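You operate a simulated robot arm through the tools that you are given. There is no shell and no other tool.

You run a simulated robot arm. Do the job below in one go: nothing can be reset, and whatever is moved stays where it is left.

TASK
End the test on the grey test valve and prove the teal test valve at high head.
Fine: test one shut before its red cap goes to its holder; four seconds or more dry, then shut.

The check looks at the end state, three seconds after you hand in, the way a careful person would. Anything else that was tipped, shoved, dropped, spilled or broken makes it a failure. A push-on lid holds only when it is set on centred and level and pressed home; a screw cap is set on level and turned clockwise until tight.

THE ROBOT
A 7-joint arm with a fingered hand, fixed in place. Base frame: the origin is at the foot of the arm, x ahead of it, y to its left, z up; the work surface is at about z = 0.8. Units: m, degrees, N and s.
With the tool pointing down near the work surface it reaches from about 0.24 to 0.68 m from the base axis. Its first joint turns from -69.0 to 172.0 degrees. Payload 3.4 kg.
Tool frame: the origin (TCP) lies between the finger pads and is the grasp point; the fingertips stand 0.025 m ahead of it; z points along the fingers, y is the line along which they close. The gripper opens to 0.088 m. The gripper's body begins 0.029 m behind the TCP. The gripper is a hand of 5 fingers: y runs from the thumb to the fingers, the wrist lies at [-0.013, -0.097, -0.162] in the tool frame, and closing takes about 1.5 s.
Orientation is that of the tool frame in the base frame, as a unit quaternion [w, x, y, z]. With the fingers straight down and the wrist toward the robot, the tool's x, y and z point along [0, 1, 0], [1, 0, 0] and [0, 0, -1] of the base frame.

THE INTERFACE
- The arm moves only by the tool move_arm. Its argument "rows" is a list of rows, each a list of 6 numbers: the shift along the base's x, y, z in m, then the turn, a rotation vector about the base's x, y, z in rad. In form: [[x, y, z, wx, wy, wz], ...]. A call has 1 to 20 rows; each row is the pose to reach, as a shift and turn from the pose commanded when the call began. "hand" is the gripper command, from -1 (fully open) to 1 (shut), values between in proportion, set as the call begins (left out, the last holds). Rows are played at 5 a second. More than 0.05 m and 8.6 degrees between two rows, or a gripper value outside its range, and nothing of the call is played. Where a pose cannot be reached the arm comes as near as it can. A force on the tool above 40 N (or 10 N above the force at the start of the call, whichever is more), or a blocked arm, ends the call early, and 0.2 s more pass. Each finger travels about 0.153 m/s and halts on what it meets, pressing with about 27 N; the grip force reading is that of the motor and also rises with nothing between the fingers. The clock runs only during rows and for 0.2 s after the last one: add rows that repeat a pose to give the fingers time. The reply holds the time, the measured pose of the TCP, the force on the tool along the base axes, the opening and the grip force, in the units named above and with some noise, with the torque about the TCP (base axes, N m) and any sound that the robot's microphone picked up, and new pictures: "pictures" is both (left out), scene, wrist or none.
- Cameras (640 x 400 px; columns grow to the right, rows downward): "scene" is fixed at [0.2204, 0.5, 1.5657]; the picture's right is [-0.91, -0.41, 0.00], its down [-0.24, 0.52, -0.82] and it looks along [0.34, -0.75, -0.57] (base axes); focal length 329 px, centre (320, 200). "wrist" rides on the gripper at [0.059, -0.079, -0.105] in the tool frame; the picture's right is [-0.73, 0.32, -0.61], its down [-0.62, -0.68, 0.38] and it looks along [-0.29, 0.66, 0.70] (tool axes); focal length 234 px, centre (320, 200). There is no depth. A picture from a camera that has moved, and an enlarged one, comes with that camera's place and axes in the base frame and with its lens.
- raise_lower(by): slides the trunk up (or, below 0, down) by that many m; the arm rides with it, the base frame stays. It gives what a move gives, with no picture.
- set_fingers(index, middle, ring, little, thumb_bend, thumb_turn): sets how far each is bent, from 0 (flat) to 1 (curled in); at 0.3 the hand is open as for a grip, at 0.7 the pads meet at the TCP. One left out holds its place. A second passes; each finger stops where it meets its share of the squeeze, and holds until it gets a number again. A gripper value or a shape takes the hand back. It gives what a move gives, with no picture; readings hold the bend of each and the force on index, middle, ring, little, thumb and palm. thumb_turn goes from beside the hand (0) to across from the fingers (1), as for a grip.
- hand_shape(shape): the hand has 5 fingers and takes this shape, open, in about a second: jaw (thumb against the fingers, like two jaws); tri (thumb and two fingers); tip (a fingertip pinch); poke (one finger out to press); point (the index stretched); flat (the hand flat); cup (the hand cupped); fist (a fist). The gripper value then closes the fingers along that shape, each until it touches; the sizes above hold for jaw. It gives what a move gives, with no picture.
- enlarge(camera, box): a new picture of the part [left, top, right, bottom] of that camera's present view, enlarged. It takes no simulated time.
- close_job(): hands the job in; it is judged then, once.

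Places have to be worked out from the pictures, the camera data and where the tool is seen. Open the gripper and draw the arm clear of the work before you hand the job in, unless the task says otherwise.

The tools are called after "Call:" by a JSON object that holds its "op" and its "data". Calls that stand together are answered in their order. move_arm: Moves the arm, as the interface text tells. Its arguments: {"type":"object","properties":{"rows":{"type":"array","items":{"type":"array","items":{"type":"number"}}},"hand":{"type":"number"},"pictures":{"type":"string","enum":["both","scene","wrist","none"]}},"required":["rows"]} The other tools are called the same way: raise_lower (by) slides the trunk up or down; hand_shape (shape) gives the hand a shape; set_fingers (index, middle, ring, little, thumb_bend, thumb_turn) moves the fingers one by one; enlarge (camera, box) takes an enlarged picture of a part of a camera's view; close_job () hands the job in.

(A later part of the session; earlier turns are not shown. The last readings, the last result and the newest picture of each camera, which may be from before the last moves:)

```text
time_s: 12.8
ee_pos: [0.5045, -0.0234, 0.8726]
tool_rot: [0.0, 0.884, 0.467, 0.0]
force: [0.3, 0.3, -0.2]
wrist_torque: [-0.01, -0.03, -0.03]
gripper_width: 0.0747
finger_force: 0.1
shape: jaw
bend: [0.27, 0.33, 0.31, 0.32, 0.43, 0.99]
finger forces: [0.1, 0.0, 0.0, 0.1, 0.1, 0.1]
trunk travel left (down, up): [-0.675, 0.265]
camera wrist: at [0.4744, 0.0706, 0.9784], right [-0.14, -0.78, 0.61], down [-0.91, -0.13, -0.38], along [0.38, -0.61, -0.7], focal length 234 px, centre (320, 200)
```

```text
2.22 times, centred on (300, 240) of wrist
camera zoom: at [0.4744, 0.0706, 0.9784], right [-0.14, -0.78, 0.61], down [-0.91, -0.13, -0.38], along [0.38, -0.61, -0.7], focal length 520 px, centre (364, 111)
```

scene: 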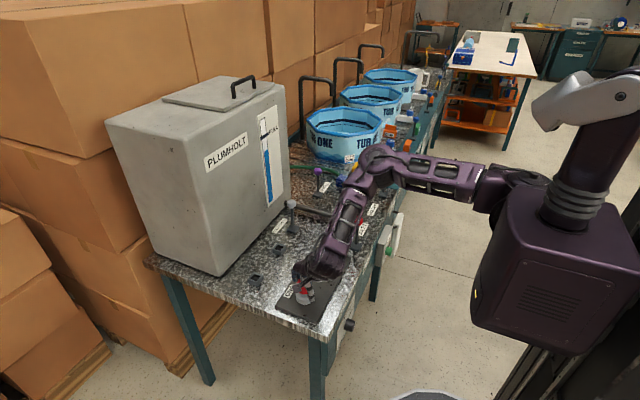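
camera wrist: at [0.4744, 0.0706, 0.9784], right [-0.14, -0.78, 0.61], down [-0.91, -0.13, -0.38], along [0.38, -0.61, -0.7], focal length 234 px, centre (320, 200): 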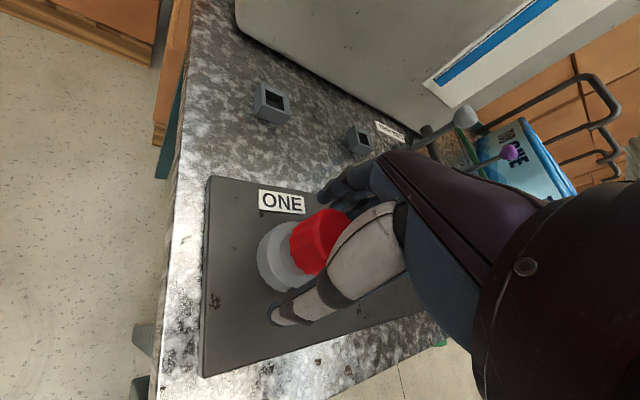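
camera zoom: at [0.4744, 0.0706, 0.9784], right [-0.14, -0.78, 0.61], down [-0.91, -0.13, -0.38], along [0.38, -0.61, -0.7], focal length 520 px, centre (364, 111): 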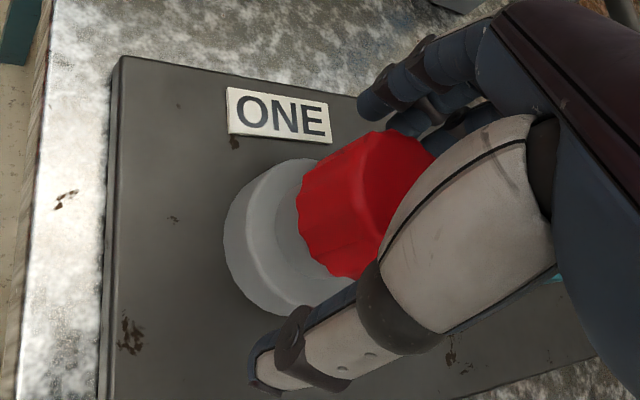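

The cap is between thumb and fingers; closing on it.

Call:
{"op": "move_arm", "data": {"rows": [[0, 0, 0, 0, 0, 0], [0, 0, 0, 0, 0, 0], [0, 0, 0, 0, 0, 0], [0, 0, 0, 0, 0, 0], [0, 0, 0, 0, 0, 0], [0, 0, 0, 0, 0, 0]], "hand": 0.8}}

Call:
{"op": "enlarge", "data": {"camera": "wrist", "box": [200, 150, 400, 330]}}

Call:
{"op": "enlarge", "data": {"camera": "scene", "box": [270, 250, 350, 320]}}

```text
time_s: 14.2
ee_pos: [0.5048, -0.0233, 0.8728]
tool_rot: [0.0, 0.885, 0.466, 0.002]
force: [8.3, -1.5, 9.2]
wrist_torque: [-0.21, -0.34, 0.16]
gripper_width: 0.0295
finger_force: 26.5
shape: jaw
bend: [0.73, 0.45, 0.53, 0.52, 0.75, 1.0]
finger forces: [17.0, 13.0, 4.1, 0.0, 22.6, 0.0]
trunk travel left (down, up): [-0.675, 0.265]
camera wrist: at [0.4746, 0.0703, 0.9788], right [-0.14, -0.78, 0.61], down [-0.91, -0.13, -0.38], along [0.38, -0.61, -0.7], focal length 234 px, centre (320, 200)
```

scene: 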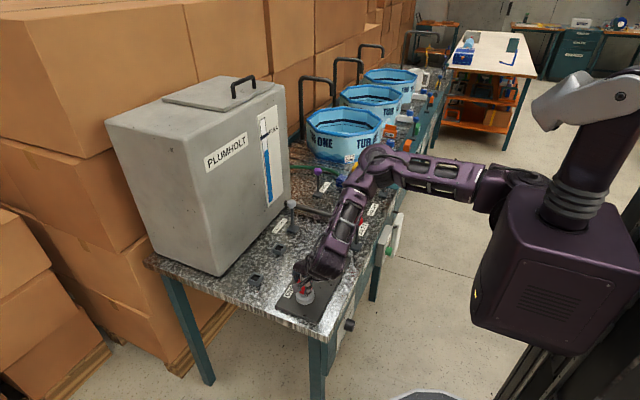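
wrist: 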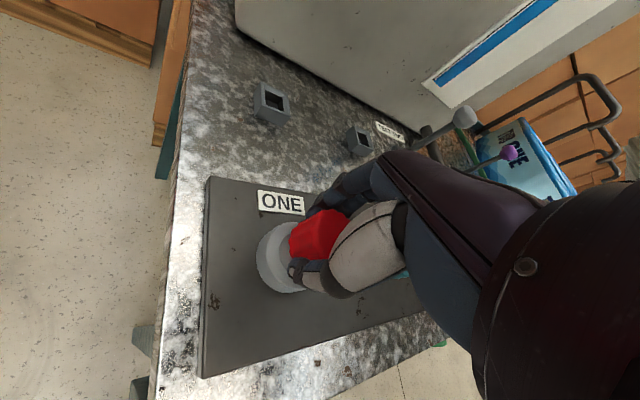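

```text
2.22 times, centred on (300, 240) of wrist
camera zoom: at [0.4746, 0.0703, 0.9788], right [-0.14, -0.78, 0.61], down [-0.91, -0.13, -0.38], along [0.38, -0.61, -0.7], focal length 520 px, centre (364, 111)
```

zoom: 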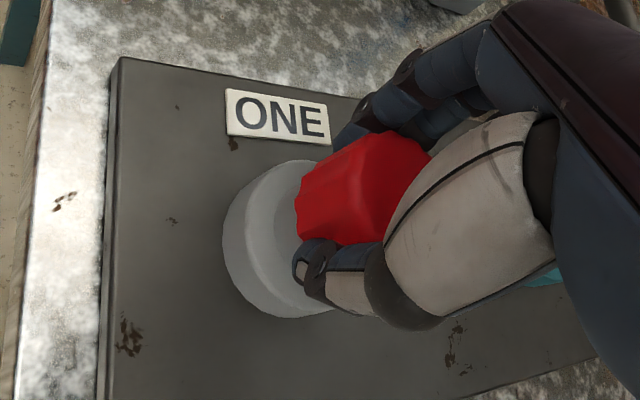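

```text
5.71 times, centred on (310, 285) of scene
camera zoom: at [0.2204, 0.5, 1.5657], right [-0.91, -0.41, 0.0], down [-0.24, 0.52, -0.82], along [0.34, -0.75, -0.57], focal length 1882 px, centre (377, -286)
```

zoom: 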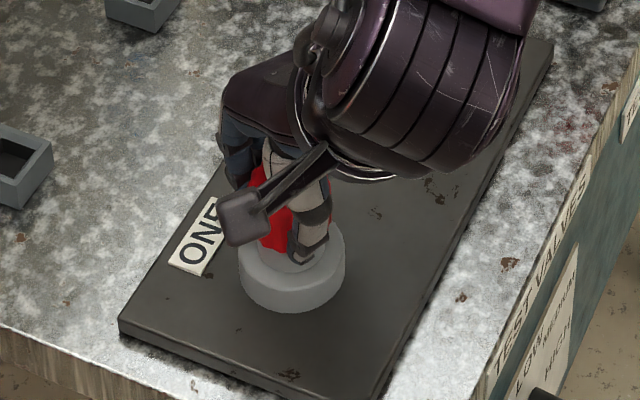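

The cap is gripped (thumb 23 N, index and middle 30 N). Testing a small counter-clockwise twist to see whether it turns.

Call:
{"op": "move_arm", "data": {"rows": [[0, 0, 0, 0, 0, 0.08], [0, 0, 0, 0, 0, 0.16], [0, 0, 0, 0, 0, 0.24]]}}

Call:
{"op": "enlarge", "data": {"camera": "wrist", "box": [200, 150, 400, 330]}}

```text
time_s: 15.0
ee_pos: [0.5033, -0.0237, 0.8732]
tool_rot: [0.0, 0.821, 0.57, 0.0]
force: [3.4, -3.4, 8.2]
wrist_torque: [-0.17, -0.19, -0.02]
gripper_width: 0.0294
finger_force: 27.5
shape: jaw
bend: [0.73, 0.45, 0.53, 0.52, 0.75, 1.0]
finger forces: [13.8, 12.0, 4.4, 0.0, 22.9, 0.1]
trunk travel left (down, up): [-0.675, 0.265]
camera wrist: at [0.4513, 0.0595, 0.9787], right [0.05, -0.79, 0.61], down [-0.86, -0.35, -0.38], along [0.51, -0.5, -0.7], focal length 234 px, centre (320, 200)
```

scene: 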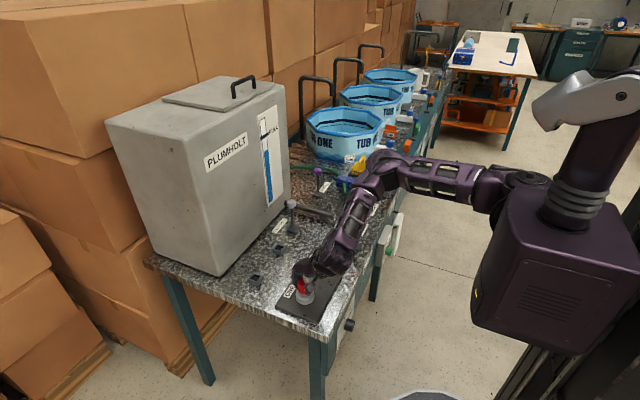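
wrist: 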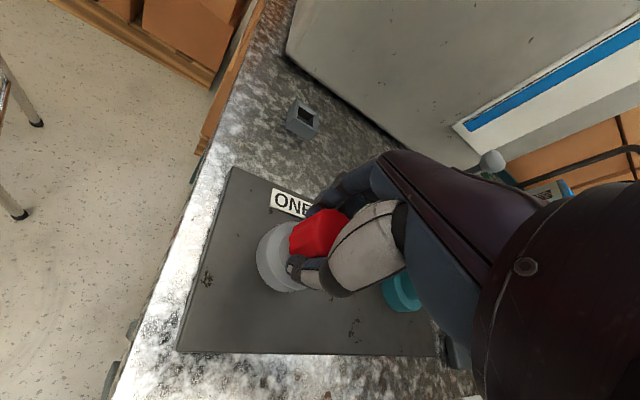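

```text
2.22 times, centred on (300, 240) of wrist
camera zoom: at [0.4513, 0.0595, 0.9787], right [0.05, -0.79, 0.61], down [-0.86, -0.35, -0.38], along [0.51, -0.5, -0.7], focal length 520 px, centre (364, 111)
```

zoom: 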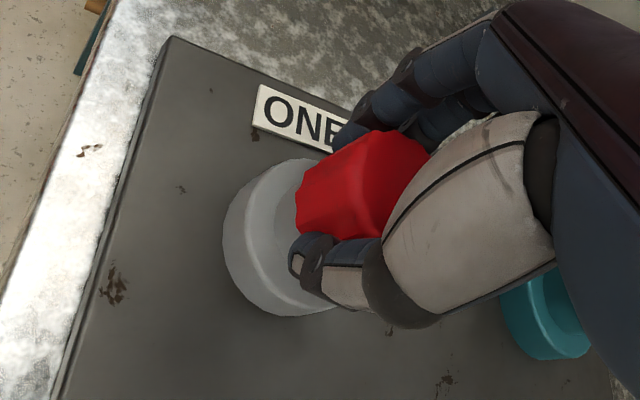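

The cap turns with the hand (fluting stays fixed relative to the fingers, low torque). Continuing counter-clockwise.

Call:
{"op": "move_arm", "data": {"rows": [[0, 0, 0.0003, 0, 0, 0.14], [0, 0, 0.0006, 0, 0, 0.28], [0, 0, 0.001, 0, 0, 0.42], [0, 0, 0.001, 0, 0, 0.56], [0, 0, 0.001, 0, 0, 0.7], [0, 0, 0.001, 0, 0, 0.84], [0, 0, 0.001, 0, 0, 0.98]]}}

Call:
{"op": "enlarge", "data": {"camera": "wrist", "box": [200, 150, 400, 330]}}

Call:
{"op": "enlarge", "data": {"camera": "scene", "box": [270, 250, 350, 320]}}

```text
time_s: 16.6
ee_pos: [0.5014, -0.0238, 0.8738]
tool_rot: [-0.001, 0.457, 0.89, 0.001]
force: [-8.9, -9.3, -5.2]
wrist_torque: [-0.24, 0.27, -0.09]
gripper_width: 0.0269
finger_force: 27.0
shape: jaw
bend: [0.74, 0.5, 0.57, 0.52, 0.74, 0.99]
finger forces: [9.6, 5.5, 1.9, 0.1, 28.8, 0.0]
trunk travel left (down, up): [-0.675, 0.265]
camera wrist: at [0.4053, -0.0229, 0.9793], right [0.69, -0.4, 0.61], down [-0.19, -0.9, -0.38], along [0.7, 0.15, -0.7], focal length 234 px, centre (320, 200)
```

scene: 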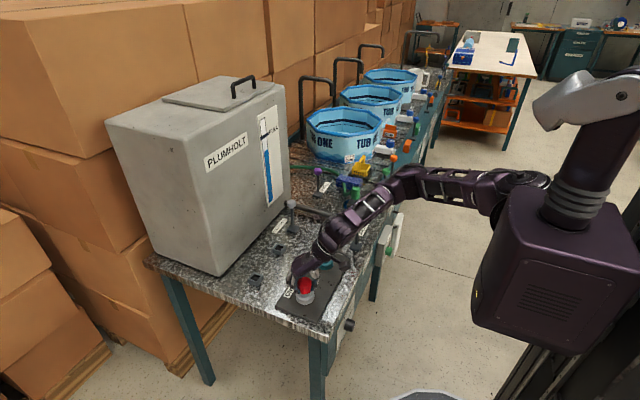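
wrist: 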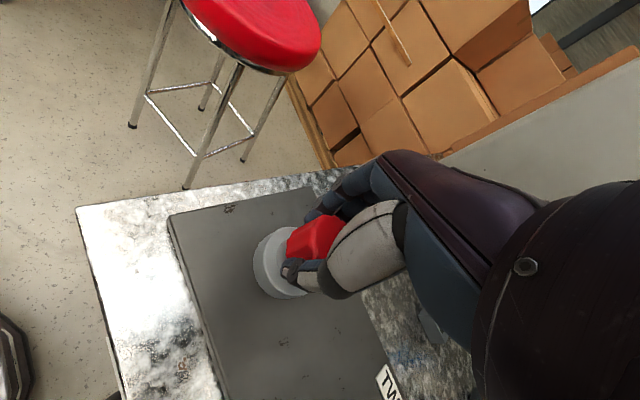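

```text
2.22 times, centred on (300, 240) of wrist
camera zoom: at [0.4053, -0.0229, 0.9793], right [0.69, -0.4, 0.61], down [-0.19, -0.9, -0.38], along [0.7, 0.15, -0.7], focal length 520 px, centre (364, 111)
```

zoom: 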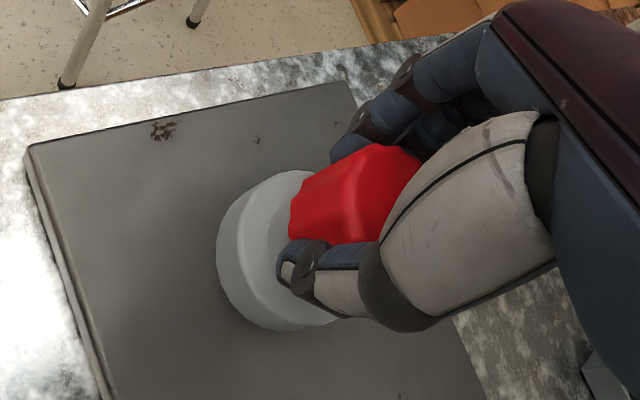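

```text
5.71 times, centred on (310, 285) of scene
camera zoom: at [0.2204, 0.5, 1.5657], right [-0.91, -0.41, 0.0], down [-0.24, 0.52, -0.82], along [0.34, -0.75, -0.57], focal length 1882 px, centre (377, -286)
```

zoom: 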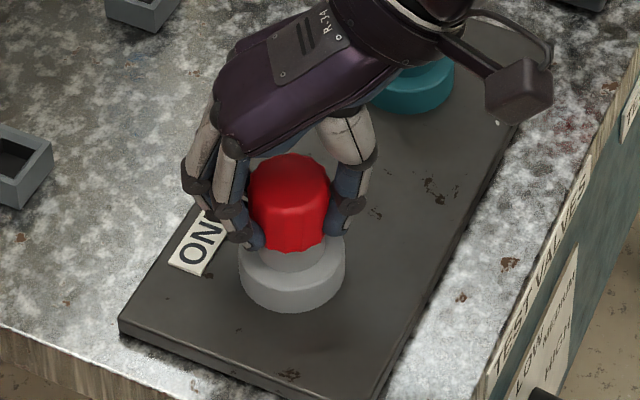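

Force pattern shows the grip was ~5 mm off: the cap axis is near (0.504,-0.029), as the scene view said. I'll release, rise, rewind the yaw clockwise, and regrip centred.

Call:
{"op": "move_arm", "data": {"rows": [[0, 0, 0, 0, 0, 0], [0, 0, 0, 0, 0, 0], [0, 0, 0, 0, 0, 0], [0, 0, 0, 0, 0, 0], [0, 0, 0, 0, 0, 0]], "hand": -0.7, "pictures": "none"}}

Call:
{"op": "move_arm", "data": {"rows": [[0, 0, 0.03, 0, 0, 0], [0, -0.002, 0.05, 0, 0, -0.12], [0, -0.004, 0.055, 0, 0, -0.26], [0, -0.005, 0.055, 0, 0, -0.4], [0, -0.005, 0.055, 0, 0, -0.54], [0, -0.005, 0.055, 0, 0, -0.68], [0, -0.005, 0.055, 0, 0, -0.82], [0, -0.005, 0.055, 0, 0, -0.96], [0, -0.005, 0.055, 0, 0, -1.1], [0, -0.005, 0.055, 0, 0, -1.24], [0, -0.005, 0.055, 0, 0, -1.38], [0, -0.005, 0.055, 0, 0, -1.5], [0, -0.005, 0.055, 0, 0, -1.6]]}}

Call:
{"op": "enlarge", "data": {"camera": "scene", "box": [270, 240, 350, 310]}}

```text
time_s: 17.8
ee_pos: [0.503, -0.0225, 0.8736]
tool_rot: [0.001, 0.457, 0.889, -0.001]
force: [0.6, -0.3, 1.2]
wrist_torque: [0.0, -0.03, 0.03]
gripper_width: 0.0745
finger_force: 0.0
shape: jaw
bend: [0.28, 0.33, 0.31, 0.32, 0.43, 0.99]
finger forces: [0.0, 0.1, 0.0, 0.0, 0.0, 0.1]
trunk travel left (down, up): [-0.675, 0.265]
```

```text
time_s: 20.6
ee_pos: [0.5017, -0.027, 0.9296]
tool_rot: [0.001, 0.957, 0.291, 0.0]
force: [0.0, 0.3, 0.0]
wrist_torque: [0.01, 0.01, 0.02]
gripper_width: 0.0744
finger_force: 0.1
shape: jaw
bend: [0.28, 0.33, 0.31, 0.32, 0.43, 0.99]
finger forces: [0.1, 0.0, 0.1, 0.0, 0.1, 0.0]
trunk travel left (down, up): [-0.675, 0.265]
camera wrist: at [0.5097, 0.071, 1.0351], right [-0.42, -0.67, 0.61], down [-0.9, 0.22, -0.38], along [0.12, -0.71, -0.7], focal length 234 px, centre (320, 200)
```

scene: 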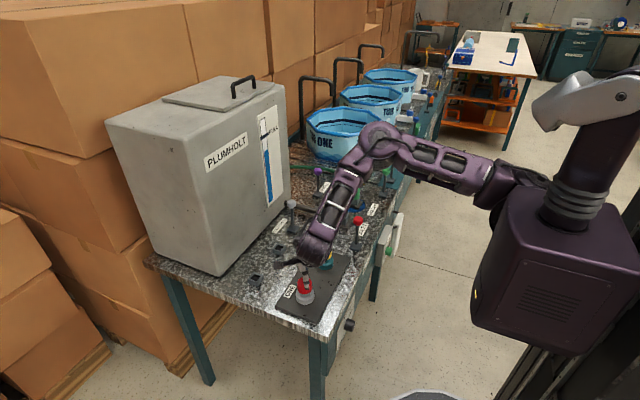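
wrist: 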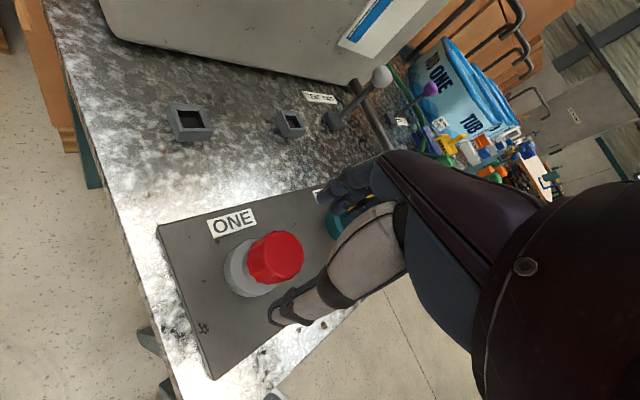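

```text
5.71 times, centred on (310, 275) of scene
camera zoom: at [0.2204, 0.5, 1.5657], right [-0.91, -0.41, 0.0], down [-0.24, 0.52, -0.82], along [0.34, -0.75, -0.57], focal length 1882 px, centre (377, -229)
```

zoom: 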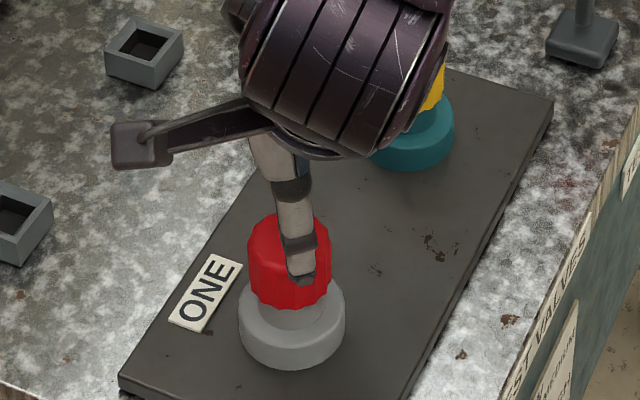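

Hand is yawed −56° and about centred. Small correction, descend and regrip.

Call:
{"op": "move_arm", "data": {"rows": [[0.002, -0.002, -0.02, 0, 0, 0], [0.002, -0.002, -0.04, 0, 0, 0], [0.002, -0.002, -0.057, 0, 0, 0]], "pictures": "none"}}

Call:
{"op": "move_arm", "data": {"rows": [[0, 0, 0, 0, 0, 0], [0, 0, 0, 0, 0, 0], [0, 0, 0, 0, 0, 0], [0, 0, 0, 0, 0, 0], [0, 0, 0, 0, 0, 0], [0, 0, 0, 0, 0, 0]], "hand": 0.8, "pictures": "wrist"}}

```text
time_s: 21.4
ee_pos: [0.5056, -0.0302, 0.8709]
tool_rot: [0.0, 0.956, 0.292, 0.0]
force: [1.0, -0.2, -0.6]
wrist_torque: [0.0, -0.01, 0.0]
gripper_width: 0.0749
finger_force: 0.0
shape: jaw
bend: [0.28, 0.33, 0.31, 0.32, 0.43, 0.99]
finger forces: [0.0, 0.0, 0.0, 0.0, 0.1, 0.1]
trunk travel left (down, up): [-0.675, 0.265]
```

```text
time_s: 22.8
ee_pos: [0.5051, -0.0308, 0.8707]
tool_rot: [-0.001, 0.957, 0.291, 0.0]
force: [-1.7, 4.6, -1.4]
wrist_torque: [0.0, 0.01, -0.01]
gripper_width: 0.0311
finger_force: 27.0
shape: jaw
bend: [0.74, 0.51, 0.56, 0.52, 0.73, 1.0]
finger forces: [12.1, 8.1, 0.0, 0.1, 24.8, 0.0]
trunk travel left (down, up): [-0.675, 0.265]
camera wrist: at [0.512, 0.0694, 0.9772], right [-0.42, -0.67, 0.61], down [-0.9, 0.22, -0.38], along [0.13, -0.71, -0.7], focal length 234 px, centre (320, 200)
```

wrist: 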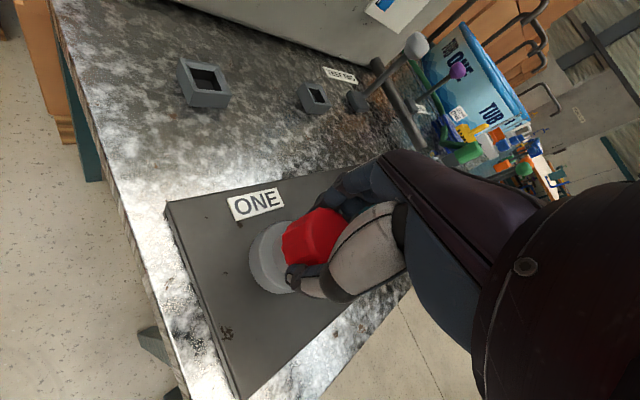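

Net side forces are now small. Turning counter-clockwise about 100°.

Call:
{"op": "move_arm", "data": {"rows": [[0, 0, 0, 0, 0, 0.14], [0, 0, 0, 0, 0, 0.28], [0, 0, 0, 0, 0, 0.42], [0, 0, 0, 0, 0, 0.56], [0, 0, 0, 0, 0, 0.7], [0, 0, 0, 0, 0, 0.84], [0, 0, 0, 0, 0, 0.98], [0, 0, 0, 0, 0, 1.12], [0, 0, 0, 0, 0, 1.26], [0, 0, 0, 0, 0, 1.4], [0, 0, 0, 0, 0, 1.54], [0, 0, 0, 0, 0, 1.68], [0, 0, 0, 0, 0, 1.8]]}}

Call:
{"op": "enlarge", "data": {"camera": "scene", "box": [270, 240, 350, 310]}}

```text
time_s: 25.6
ee_pos: [0.5036, -0.0289, 0.8712]
tool_rot: [-0.001, 0.365, 0.931, 0.001]
force: [0.6, -4.6, -0.4]
wrist_torque: [-0.15, 0.02, -0.05]
gripper_width: 0.0302
finger_force: 27.2
shape: jaw
bend: [0.74, 0.51, 0.56, 0.52, 0.75, 0.97]
finger forces: [13.4, 9.5, 0.0, 0.0, 26.9, 0.0]
trunk travel left (down, up): [-0.675, 0.265]
camera wrist: at [0.4096, -0.0473, 0.9774], right [0.75, -0.26, 0.61], down [-0.01, -0.92, -0.38], along [0.66, 0.28, -0.7], focal length 234 px, centre (320, 200)
```

scene: 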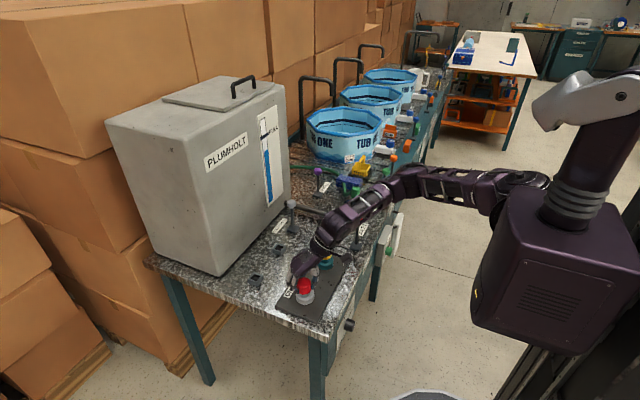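
wrist: 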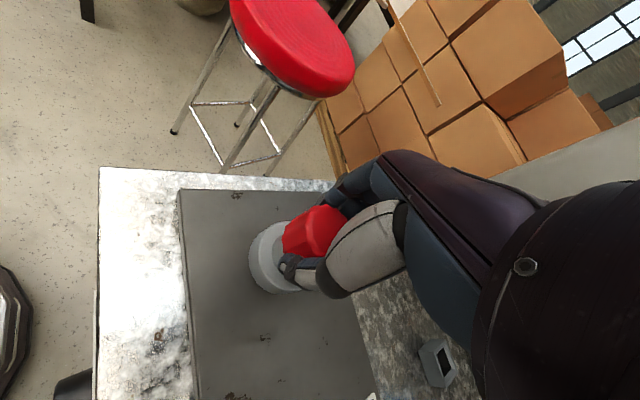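

```text
5.71 times, centred on (310, 275) of scene
camera zoom: at [0.2204, 0.5, 1.5657], right [-0.91, -0.41, 0.0], down [-0.24, 0.52, -0.82], along [0.34, -0.75, -0.57], focal length 1882 px, centre (377, -229)
```

zoom: 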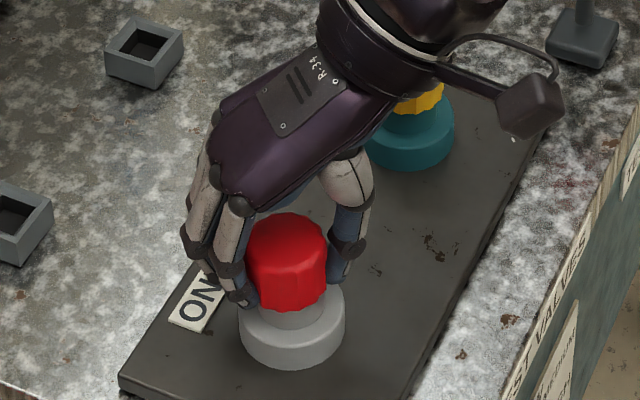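

No visible rise after ~170° in total. Testing a gentle straight lift of a few mm to see if the cap comes up.

Call:
{"op": "move_arm", "data": {"rows": [[0, 0, 0.002, 0, 0, 0], [0, 0, 0.004, 0, 0, 0], [0, 0, 0.006, 0, 0, 0]], "pictures": "none"}}

Call:
{"op": "enlarge", "data": {"camera": "scene", "box": [270, 240, 350, 310]}}

```text
time_s: 26.4
ee_pos: [0.5048, -0.0301, 0.8776]
tool_rot: [-0.001, 0.366, 0.931, 0.001]
force: [-0.5, -3.2, -1.3]
wrist_torque: [-0.13, 0.04, 0.02]
gripper_width: 0.03
finger_force: 26.7
shape: jaw
bend: [0.74, 0.51, 0.56, 0.52, 0.75, 0.98]
finger forces: [14.5, 9.2, 0.1, 0.0, 26.5, 0.1]
trunk travel left (down, up): [-0.675, 0.265]
```

```text
5.71 times, centred on (310, 275) of scene
camera zoom: at [0.2204, 0.5, 1.5657], right [-0.91, -0.41, 0.0], down [-0.24, 0.52, -0.82], along [0.34, -0.75, -0.57], focal length 1882 px, centre (377, -229)
```

zoom: 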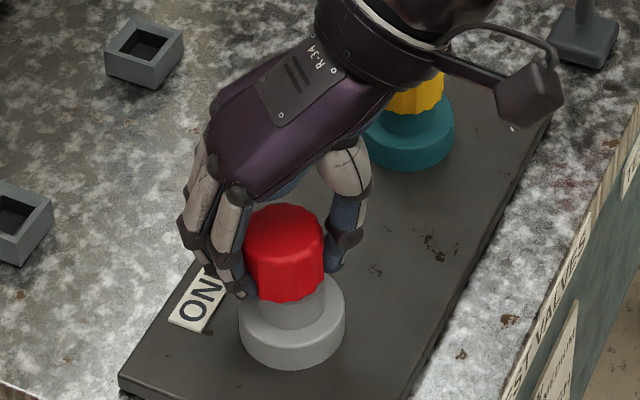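

The cap lifts freely (about 1 N). Lifting it clear and taking a look at its underside.

Call:
{"op": "move_arm", "data": {"rows": [[0, 0, 0.02, 0, 0, 0], [0, 0, 0.04, 0, 0, 0], [0, 0, 0.06, 0, 0, 0], [0, 0, 0.08, 0, 0, 0], [0, 0, 0.1, 0, 0, 0]]}}

Call:
{"op": "enlarge", "data": {"camera": "scene", "box": [260, 200, 360, 310]}}

Call:
{"op": "enlarge", "data": {"camera": "wrist", "box": [200, 150, 400, 330]}}

```text
time_s: 27.6
ee_pos: [0.5037, -0.0286, 0.9783]
tool_rot: [0.0, 0.366, 0.931, 0.0]
force: [-0.2, -0.4, 0.1]
wrist_torque: [-0.02, 0.01, -0.03]
gripper_width: 0.0301
finger_force: 27.4
shape: jaw
bend: [0.74, 0.5, 0.56, 0.52, 0.75, 0.98]
finger forces: [15.3, 9.6, 0.0, 0.0, 24.8, 0.0]
trunk travel left (down, up): [-0.675, 0.265]
camera wrist: at [0.4088, -0.0465, 1.084], right [0.75, -0.26, 0.61], down [-0.01, -0.92, -0.38], along [0.66, 0.28, -0.7], focal length 234 px, centre (320, 200)
```

scene: 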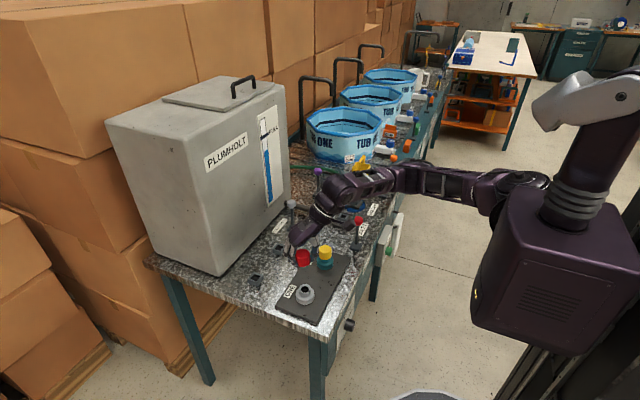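
wrist: 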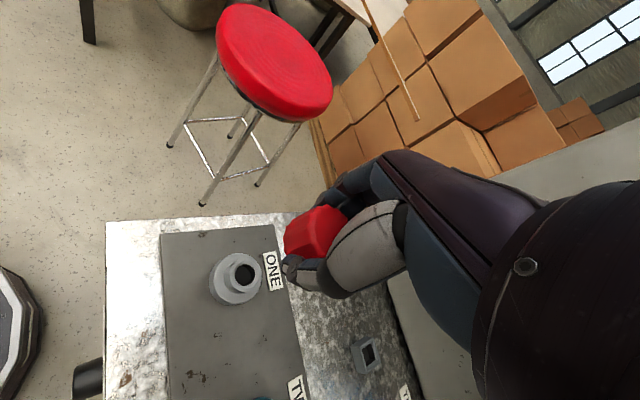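

```text
3.64 times, centred on (310, 255) of scene
camera zoom: at [0.2204, 0.5, 1.5657], right [-0.91, -0.41, 0.0], down [-0.24, 0.52, -0.82], along [0.34, -0.75, -0.57], focal length 1198 px, centre (356, 0)
```

zoom: 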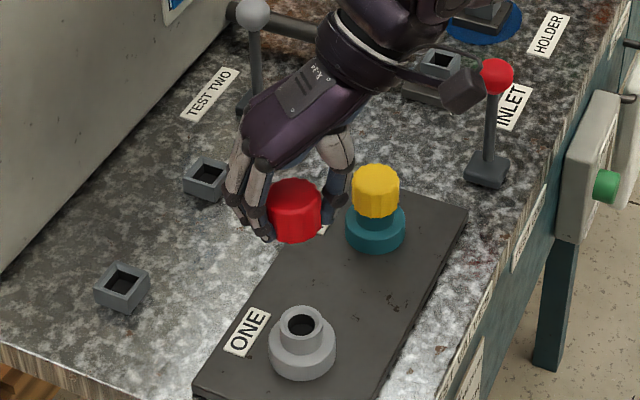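

```text
2.22 times, centred on (300, 240) of wrist
camera zoom: at [0.4088, -0.0465, 1.084], right [0.75, -0.26, 0.61], down [-0.01, -0.92, -0.38], along [0.66, 0.28, -0.7], focal length 520 px, centre (364, 111)
```

zoom: 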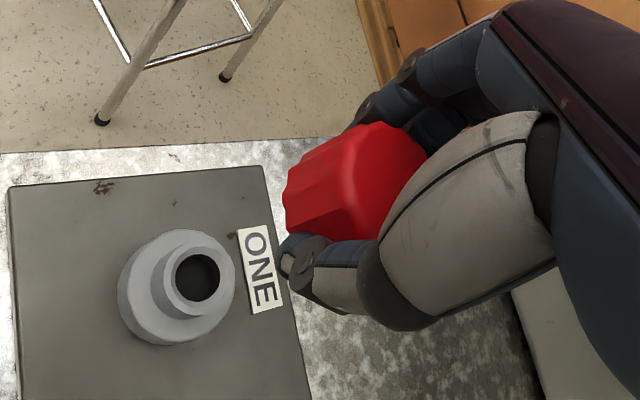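

The valve neck is a plain tube, top at about z 0.855, so the cap probably has a plug underneath that fits the bore and the square holder. I'll raise and tilt the cap toward the scene camera to see its underside.

Call:
{"op": "move_arm", "data": {"rows": [[0, 0, 0.04, 0, 0, 0], [0, 0, 0.08, 0, 0, 0], [0, 0, 0.12, 0, 0, 0], [0, 0, 0.15, 0.12, 0, 0], [0, 0, 0.17, 0.26, 0, 0], [0, 0, 0.18, 0.4, 0, 0], [0, 0, 0.18, 0.54, 0, 0], [0, 0, 0.18, 0.68, 0, 0], [0, 0, 0.18, 0.82, 0, 0], [0, 0, 0.18, 0.96, 0, 0]]}}

Call:
{"op": "enlarge", "data": {"camera": "scene", "box": [240, 100, 380, 220]}}

```text
time_s: 29.8
ee_pos: [0.5047, -0.0306, 1.1578]
tool_rot: [-0.169, 0.325, 0.825, 0.431]
force: [0.2, 0.1, -1.3]
wrist_torque: [0.0, 0.01, -0.01]
gripper_width: 0.03
finger_force: 27.0
shape: jaw
bend: [0.74, 0.5, 0.56, 0.52, 0.75, 0.99]
finger forces: [14.6, 9.8, 0.1, 0.1, 24.4, 0.0]
trunk travel left (down, up): [-0.675, 0.265]
camera wrist: at [0.4102, -0.1262, 1.2041], right [0.75, -0.65, 0.14], down [-0.01, -0.21, -0.98], along [0.66, 0.73, -0.17], focal length 234 px, centre (320, 200)
```

scene: 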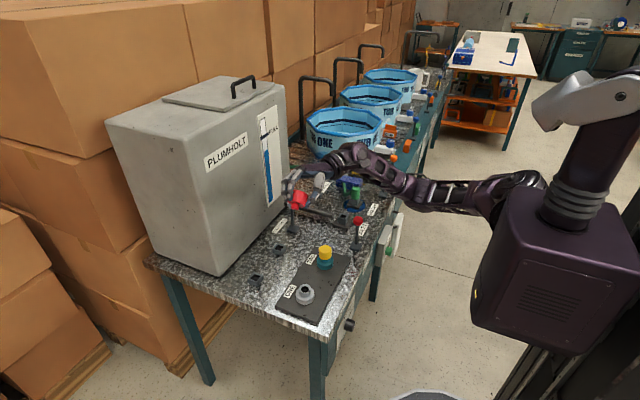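
wrist: 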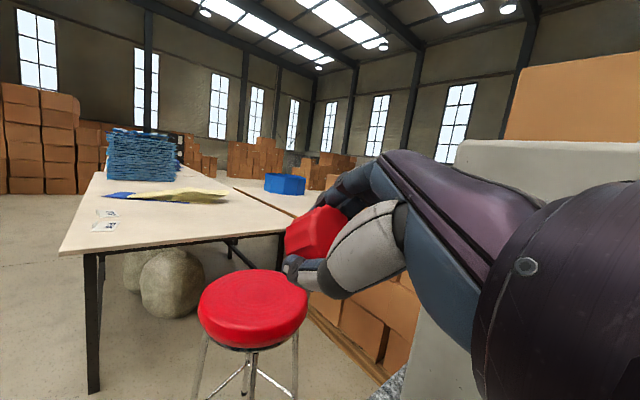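

```text
3.33 times, centred on (310, 160) of scene
camera zoom: at [0.2204, 0.5, 1.5657], right [-0.91, -0.41, 0.0], down [-0.24, 0.52, -0.82], along [0.34, -0.75, -0.57], focal length 1098 px, centre (353, 333)
```

zoom: 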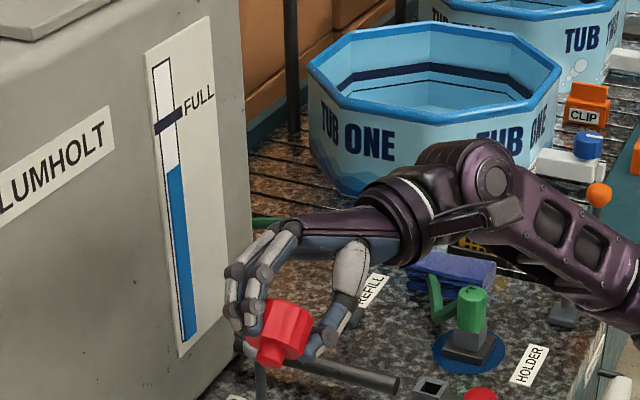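

The cap indeed has a red peg beneath. Zooming in to size it.

Call:
{"op": "enlarge", "data": {"camera": "scene", "box": [280, 180, 330, 215]}}

Call:
{"op": "enlarge", "data": {"camera": "scene", "box": [240, 260, 300, 300]}}

```text
11.43 times, centred on (305, 198) of scene
camera zoom: at [0.2204, 0.5, 1.5657], right [-0.91, -0.41, 0.0], down [-0.24, 0.52, -0.82], along [0.34, -0.75, -0.57], focal length 3764 px, centre (491, 229)
```

zoom: 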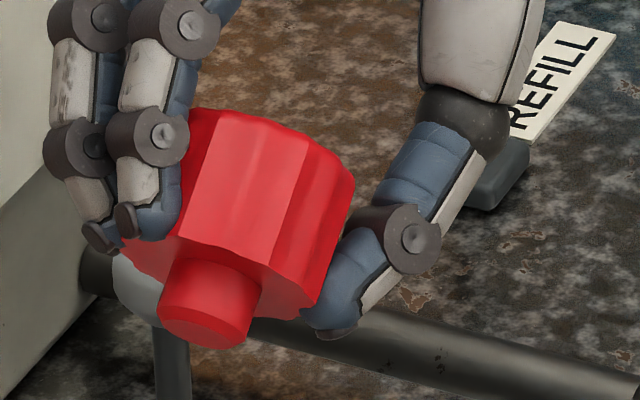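

```text
10.00 times, centred on (270, 280) of scene
camera zoom: at [0.2204, 0.5, 1.5657], right [-0.91, -0.41, 0.0], down [-0.24, 0.52, -0.82], along [0.34, -0.75, -0.57], focal length 3294 px, centre (820, -600)
```

zoom: 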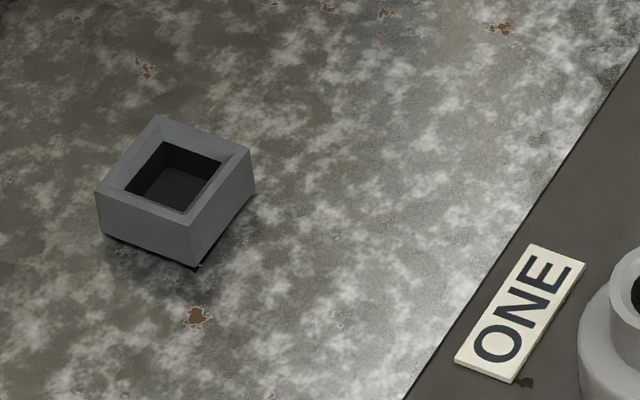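

Peg is about 17 mm in diameter and the holder's square hole about 20.5 mm, centred near (0.674,-0.037) by the scene camera. I'll level the cap again, then yaw the hand radially and carry it above the holder.

Call:
{"op": "move_arm", "data": {"rows": [[0, 0, 0, -0.14, 0, 0], [0, 0, 0, -0.28, 0, 0], [0, 0, 0, -0.42, 0, 0], [0, 0, 0, -0.56, 0, 0], [0, 0, -0.01, -0.7, 0, 0], [0, 0, -0.02, -0.84, 0, 0], [0, 0, -0.03, -0.96, 0, 0]], "pictures": "none"}}

Call:
{"op": "move_arm", "data": {"rows": [[0.03, 0, -0.02, 0, 0, -0.14], [0.06, 0, -0.04, 0, 0, -0.28], [0.09, 0, -0.06, 0, 0, -0.42], [0.12, -0.002, -0.08, 0, 0, -0.56], [0.15, -0.004, -0.1, 0, 0, -0.7], [0.169, -0.007, -0.13, 0, 0, -0.82], [0.169, -0.007, -0.16, 0, 0, -0.82]]}}

Call:
{"op": "enlarge", "data": {"camera": "scene", "box": [230, 230, 310, 300]}}

```text
time_s: 31.4
ee_pos: [0.5069, -0.0294, 1.1279]
tool_rot: [0.0, 0.367, 0.93, -0.001]
force: [0.7, 0.4, -1.9]
wrist_torque: [0.01, 0.01, -0.01]
gripper_width: 0.03
finger_force: 26.8
shape: jaw
bend: [0.74, 0.5, 0.56, 0.52, 0.75, 0.99]
finger forces: [14.4, 9.9, 0.0, 0.0, 23.8, 0.0]
trunk travel left (down, up): [-0.675, 0.265]
```

```text
time_s: 33.0
ee_pos: [0.6751, -0.0386, 0.9663]
tool_rot: [-0.001, 0.707, 0.707, 0.0]
force: [-0.7, -0.2, -1.2]
wrist_torque: [-0.03, 0.01, -0.02]
gripper_width: 0.0301
finger_force: 26.4
shape: jaw
bend: [0.74, 0.5, 0.56, 0.52, 0.75, 0.99]
finger forces: [13.5, 9.9, 0.1, 0.1, 23.1, 0.0]
trunk travel left (down, up): [-0.675, 0.265]
camera wrist: at [0.5982, 0.0201, 1.0722], right [0.32, -0.73, 0.61], down [-0.68, -0.62, -0.38], along [0.66, -0.29, -0.7], focal length 234 px, centre (320, 200)
```

scene: 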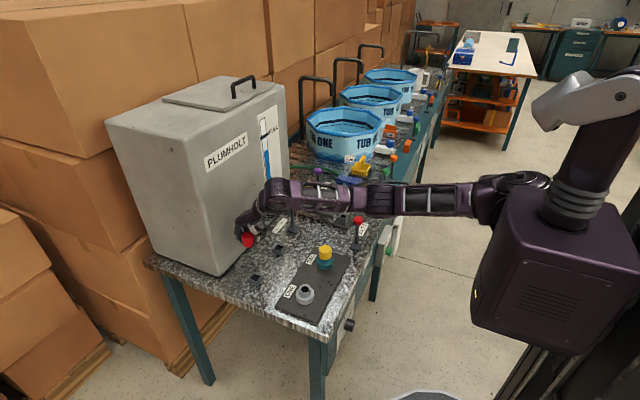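
wrist: 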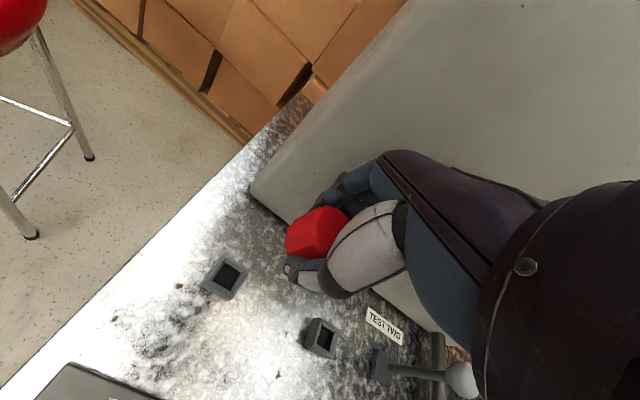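

```text
5.71 times, centred on (270, 265) of scene
camera zoom: at [0.2204, 0.5, 1.5657], right [-0.91, -0.41, 0.0], down [-0.24, 0.52, -0.82], along [0.34, -0.75, -0.57], focal length 1882 px, centre (606, -171)
```

zoom: 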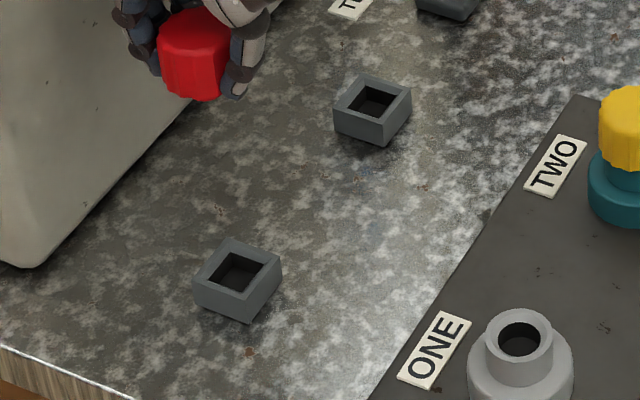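

The cap is over the holder region. Lowering to ~2 cm above the rim to measure alignment in the scene view.

Call:
{"op": "move_arm", "data": {"rows": [[0, 0, -0.04, 0, 0, 0], [0, 0, -0.08, 0, 0, 0], [0, 0, -0.1, 0, 0, 0], [0, 0, -0.1, 0, 0, 0]]}}

Call:
{"op": "enlarge", "data": {"camera": "scene", "box": [230, 250, 290, 290]}}

Call:
{"op": "enlarge", "data": {"camera": "wrist", "box": [200, 180, 400, 320]}}

```text
time_s: 34.0
ee_pos: [0.6743, -0.0374, 0.8677]
tool_rot: [-0.001, 0.707, 0.707, 0.001]
force: [-0.1, -0.7, 0.2]
wrist_torque: [0.01, 0.02, 0.0]
gripper_width: 0.0302
finger_force: 26.6
shape: jaw
bend: [0.74, 0.5, 0.56, 0.52, 0.75, 0.99]
finger forces: [13.4, 9.9, 0.1, 0.0, 22.8, 0.1]
trunk travel left (down, up): [-0.675, 0.265]
camera wrist: at [0.5967, 0.0211, 0.9738], right [0.32, -0.73, 0.61], down [-0.68, -0.62, -0.38], along [0.66, -0.29, -0.7], focal length 234 px, centre (320, 200)
```

scene: 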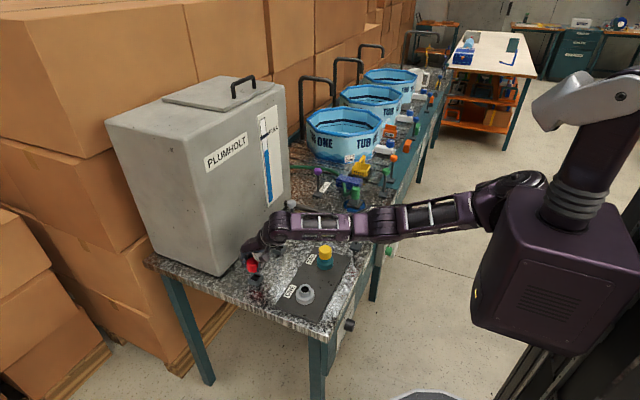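
wrist: 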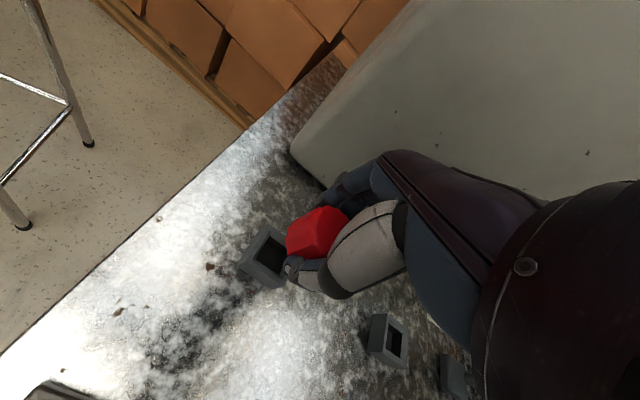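

```text
10.00 times, centred on (260, 270) of scene
camera zoom: at [0.2204, 0.5, 1.5657], right [-0.91, -0.41, 0.0], down [-0.24, 0.52, -0.82], along [0.34, -0.75, -0.57], focal length 3294 px, centre (920, -500)
```

zoom: 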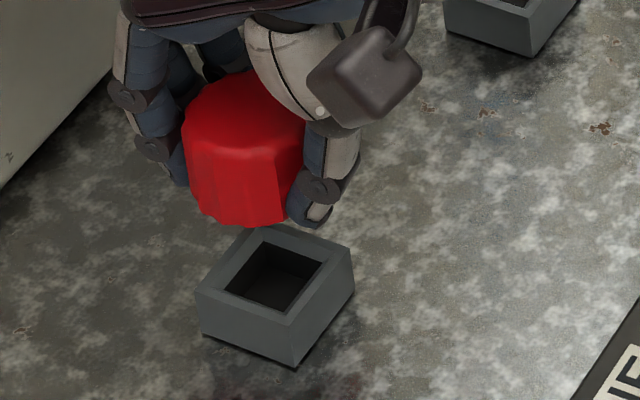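

```text
2.86 times, centred on (300, 250) of wrist
camera zoom: at [0.5967, 0.0211, 0.9738], right [0.32, -0.73, 0.61], down [-0.68, -0.62, -0.38], along [0.66, -0.29, -0.7], focal length 669 px, centre (377, 57)
```

zoom: 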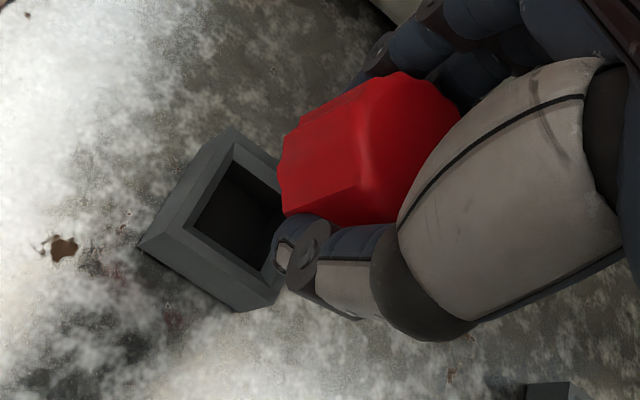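

I need finer measurement; zooming closely on the cap and holder in the scene view.

Call:
{"op": "enlarge", "data": {"camera": "scene", "box": [244, 254, 274, 288]}}

Call:
{"op": "enlarge", "data": {"camera": "wrist", "box": [230, 190, 350, 300]}}

```text
11.76 times, centred on (259, 271) of scene
camera zoom: at [0.2204, 0.5, 1.5657], right [-0.91, -0.41, 0.0], down [-0.24, 0.52, -0.82], along [0.34, -0.75, -0.57], focal length 3875 px, centre (1038, -635)
```

zoom: 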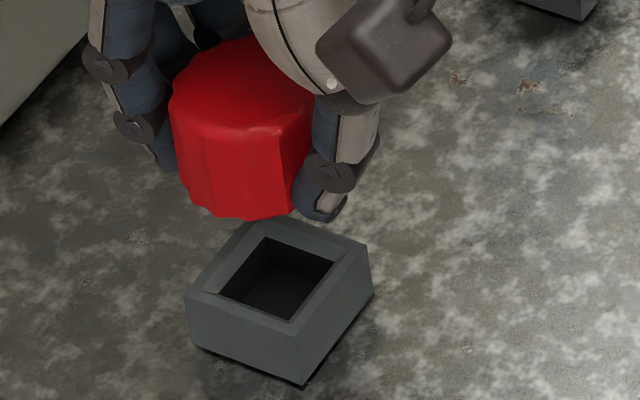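

```text
3.64 times, centred on (290, 245) of wrist
camera zoom: at [0.5967, 0.0211, 0.9738], right [0.32, -0.73, 0.61], down [-0.68, -0.62, -0.38], along [0.66, -0.29, -0.7], focal length 852 px, centre (429, 36)
```

zoom: 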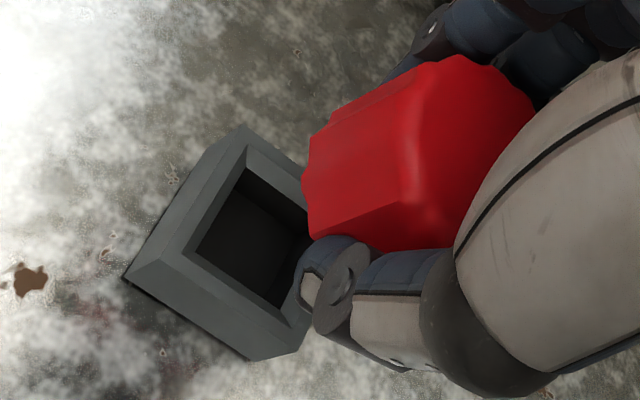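

With the thumb occlusion accounted for, the cap is within ~3 mm of the hole axis, and the holder has a chamfered mouth. I'll nudge +2 mm in y and lower 14 mm for a closer check.

Call:
{"op": "move_arm", "data": {"rows": [[0, 0.002, -0.007, 0, 0, 0], [0, 0.002, -0.014, 0, 0, 0], [0, 0.002, -0.014, 0, 0, 0]]}}

Call:
{"op": "enlarge", "data": {"camera": "scene", "box": [244, 254, 274, 288]}}

Call:
{"op": "enlarge", "data": {"camera": "wrist", "box": [230, 190, 350, 300]}}

```text
time_s: 34.8
ee_pos: [0.6727, -0.0356, 0.8559]
tool_rot: [-0.001, 0.707, 0.707, 0.0]
force: [0.0, 0.3, 1.1]
wrist_torque: [-0.01, -0.02, -0.02]
gripper_width: 0.0299
finger_force: 27.1
shape: jaw
bend: [0.74, 0.5, 0.56, 0.52, 0.75, 0.99]
finger forces: [13.3, 9.9, 0.2, 0.0, 22.9, 0.0]
trunk travel left (down, up): [-0.675, 0.265]
camera wrist: at [0.5963, 0.0233, 0.9603], right [0.32, -0.73, 0.61], down [-0.68, -0.62, -0.38], along [0.66, -0.29, -0.7], focal length 234 px, centre (320, 200)
```

scene: 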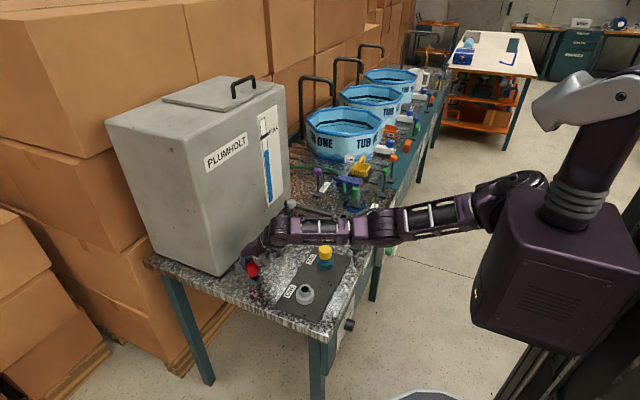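
wrist: 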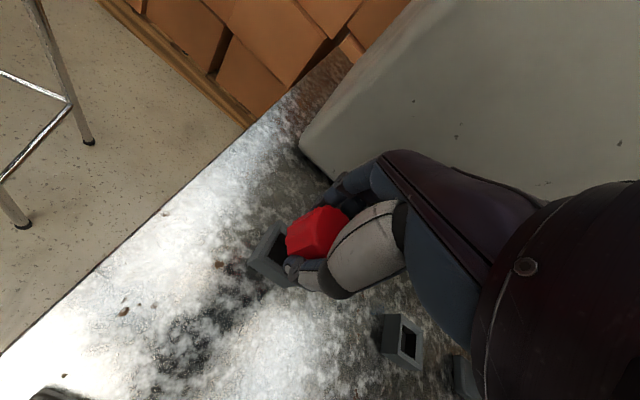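

```text
11.76 times, centred on (259, 271) of scene
camera zoom: at [0.2204, 0.5, 1.5657], right [-0.91, -0.41, 0.0], down [-0.24, 0.52, -0.82], along [0.34, -0.75, -0.57], focal length 3875 px, centre (1038, -635)
```

zoom: 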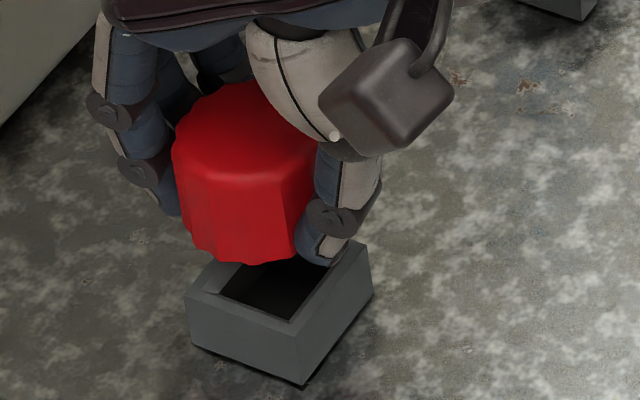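

```text
3.64 times, centred on (290, 245) of wrist
camera zoom: at [0.5963, 0.0233, 0.9603], right [0.32, -0.73, 0.61], down [-0.68, -0.62, -0.38], along [0.66, -0.29, -0.7], focal length 852 px, centre (429, 36)
```

zoom: 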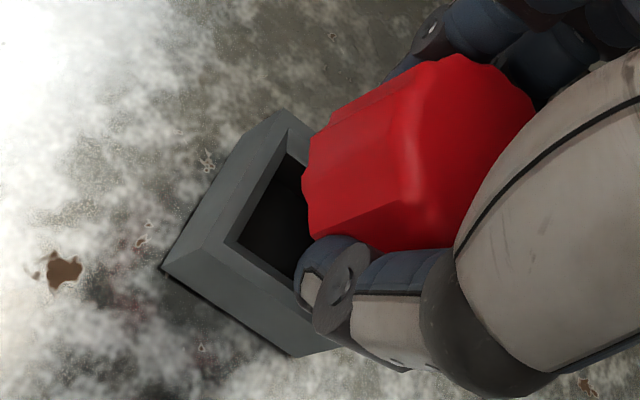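

Both cameras now agree the remaining offset is about 1 mm (+y). Correcting and lowering the peg into the mouth, watching force.

Call:
{"op": "move_arm", "data": {"rows": [[-0.0005, 0.0012, -0.004, 0, 0, 0], [-0.0005, 0.0012, -0.008, 0, 0, 0], [-0.0005, 0.0012, -0.012, 0, 0, 0], [-0.0005, 0.0012, -0.015, 0, 0, 0]]}}

Call:
{"op": "enlarge", "data": {"camera": "scene", "box": [244, 254, 274, 288]}}

Call:
{"op": "enlarge", "data": {"camera": "wrist", "box": [230, 190, 350, 300]}}

```text
time_s: 35.8
ee_pos: [0.6706, -0.0323, 0.8405]
tool_rot: [0.001, 0.707, 0.708, 0.001]
force: [-7.0, 5.0, 11.2]
wrist_torque: [0.14, 0.11, 0.06]
gripper_width: 0.0316
finger_force: 26.3
shape: jaw
bend: [0.74, 0.52, 0.56, 0.52, 0.75, 0.96]
finger forces: [14.1, 7.6, 0.1, 0.0, 29.2, 0.1]
trunk travel left (down, up): [-0.675, 0.265]
camera wrist: at [0.5937, 0.0269, 0.9459], right [0.32, -0.73, 0.61], down [-0.68, -0.62, -0.38], along [0.66, -0.29, -0.7], focal length 234 px, centre (320, 200)
```

scene: 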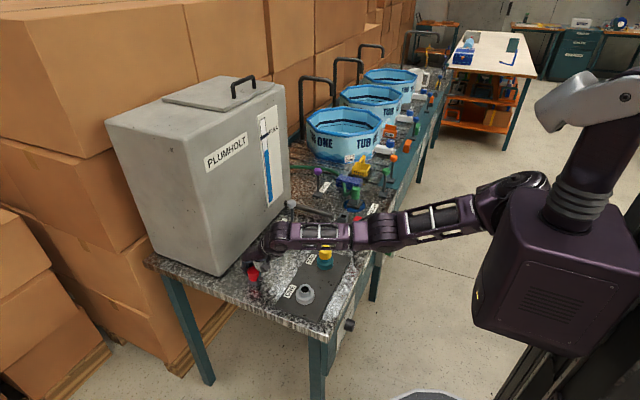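
wrist: 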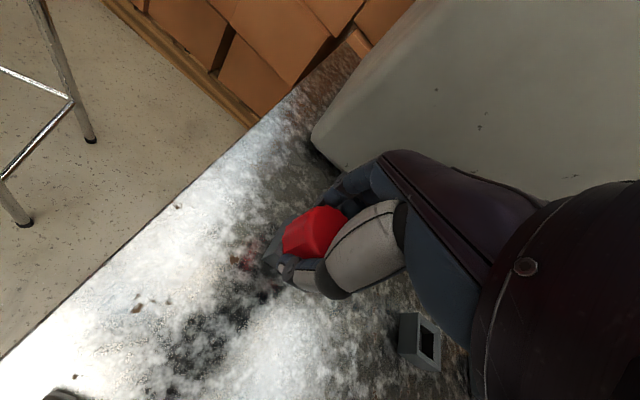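

```text
11.76 times, centred on (259, 271) of scene
camera zoom: at [0.2204, 0.5, 1.5657], right [-0.91, -0.41, 0.0], down [-0.24, 0.52, -0.82], along [0.34, -0.75, -0.57], focal length 3875 px, centre (1038, -635)
```

zoom: 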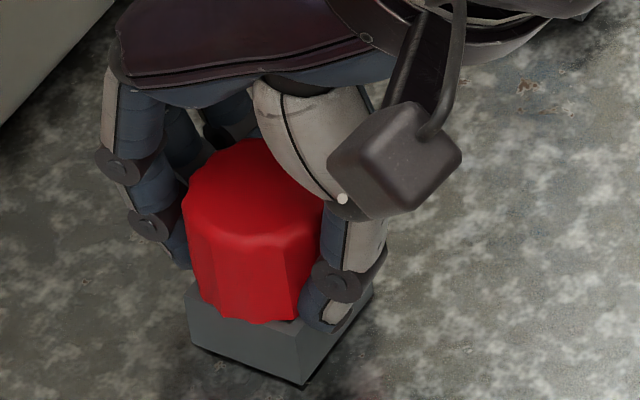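

```text
3.64 times, centred on (290, 245) of wrist
camera zoom: at [0.5937, 0.0269, 0.9459], right [0.32, -0.73, 0.61], down [-0.68, -0.62, -0.38], along [0.66, -0.29, -0.7], focal length 852 px, centre (429, 36)
```

zoom: 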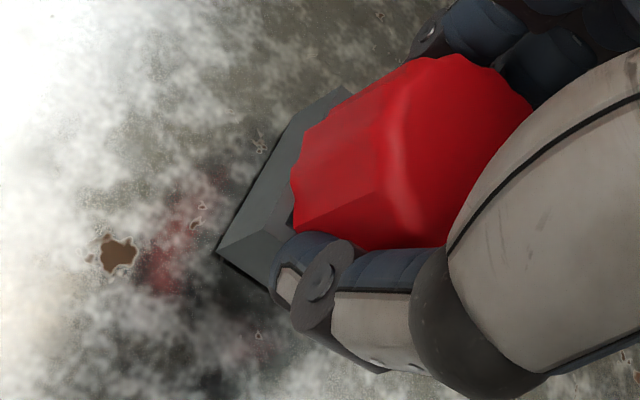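

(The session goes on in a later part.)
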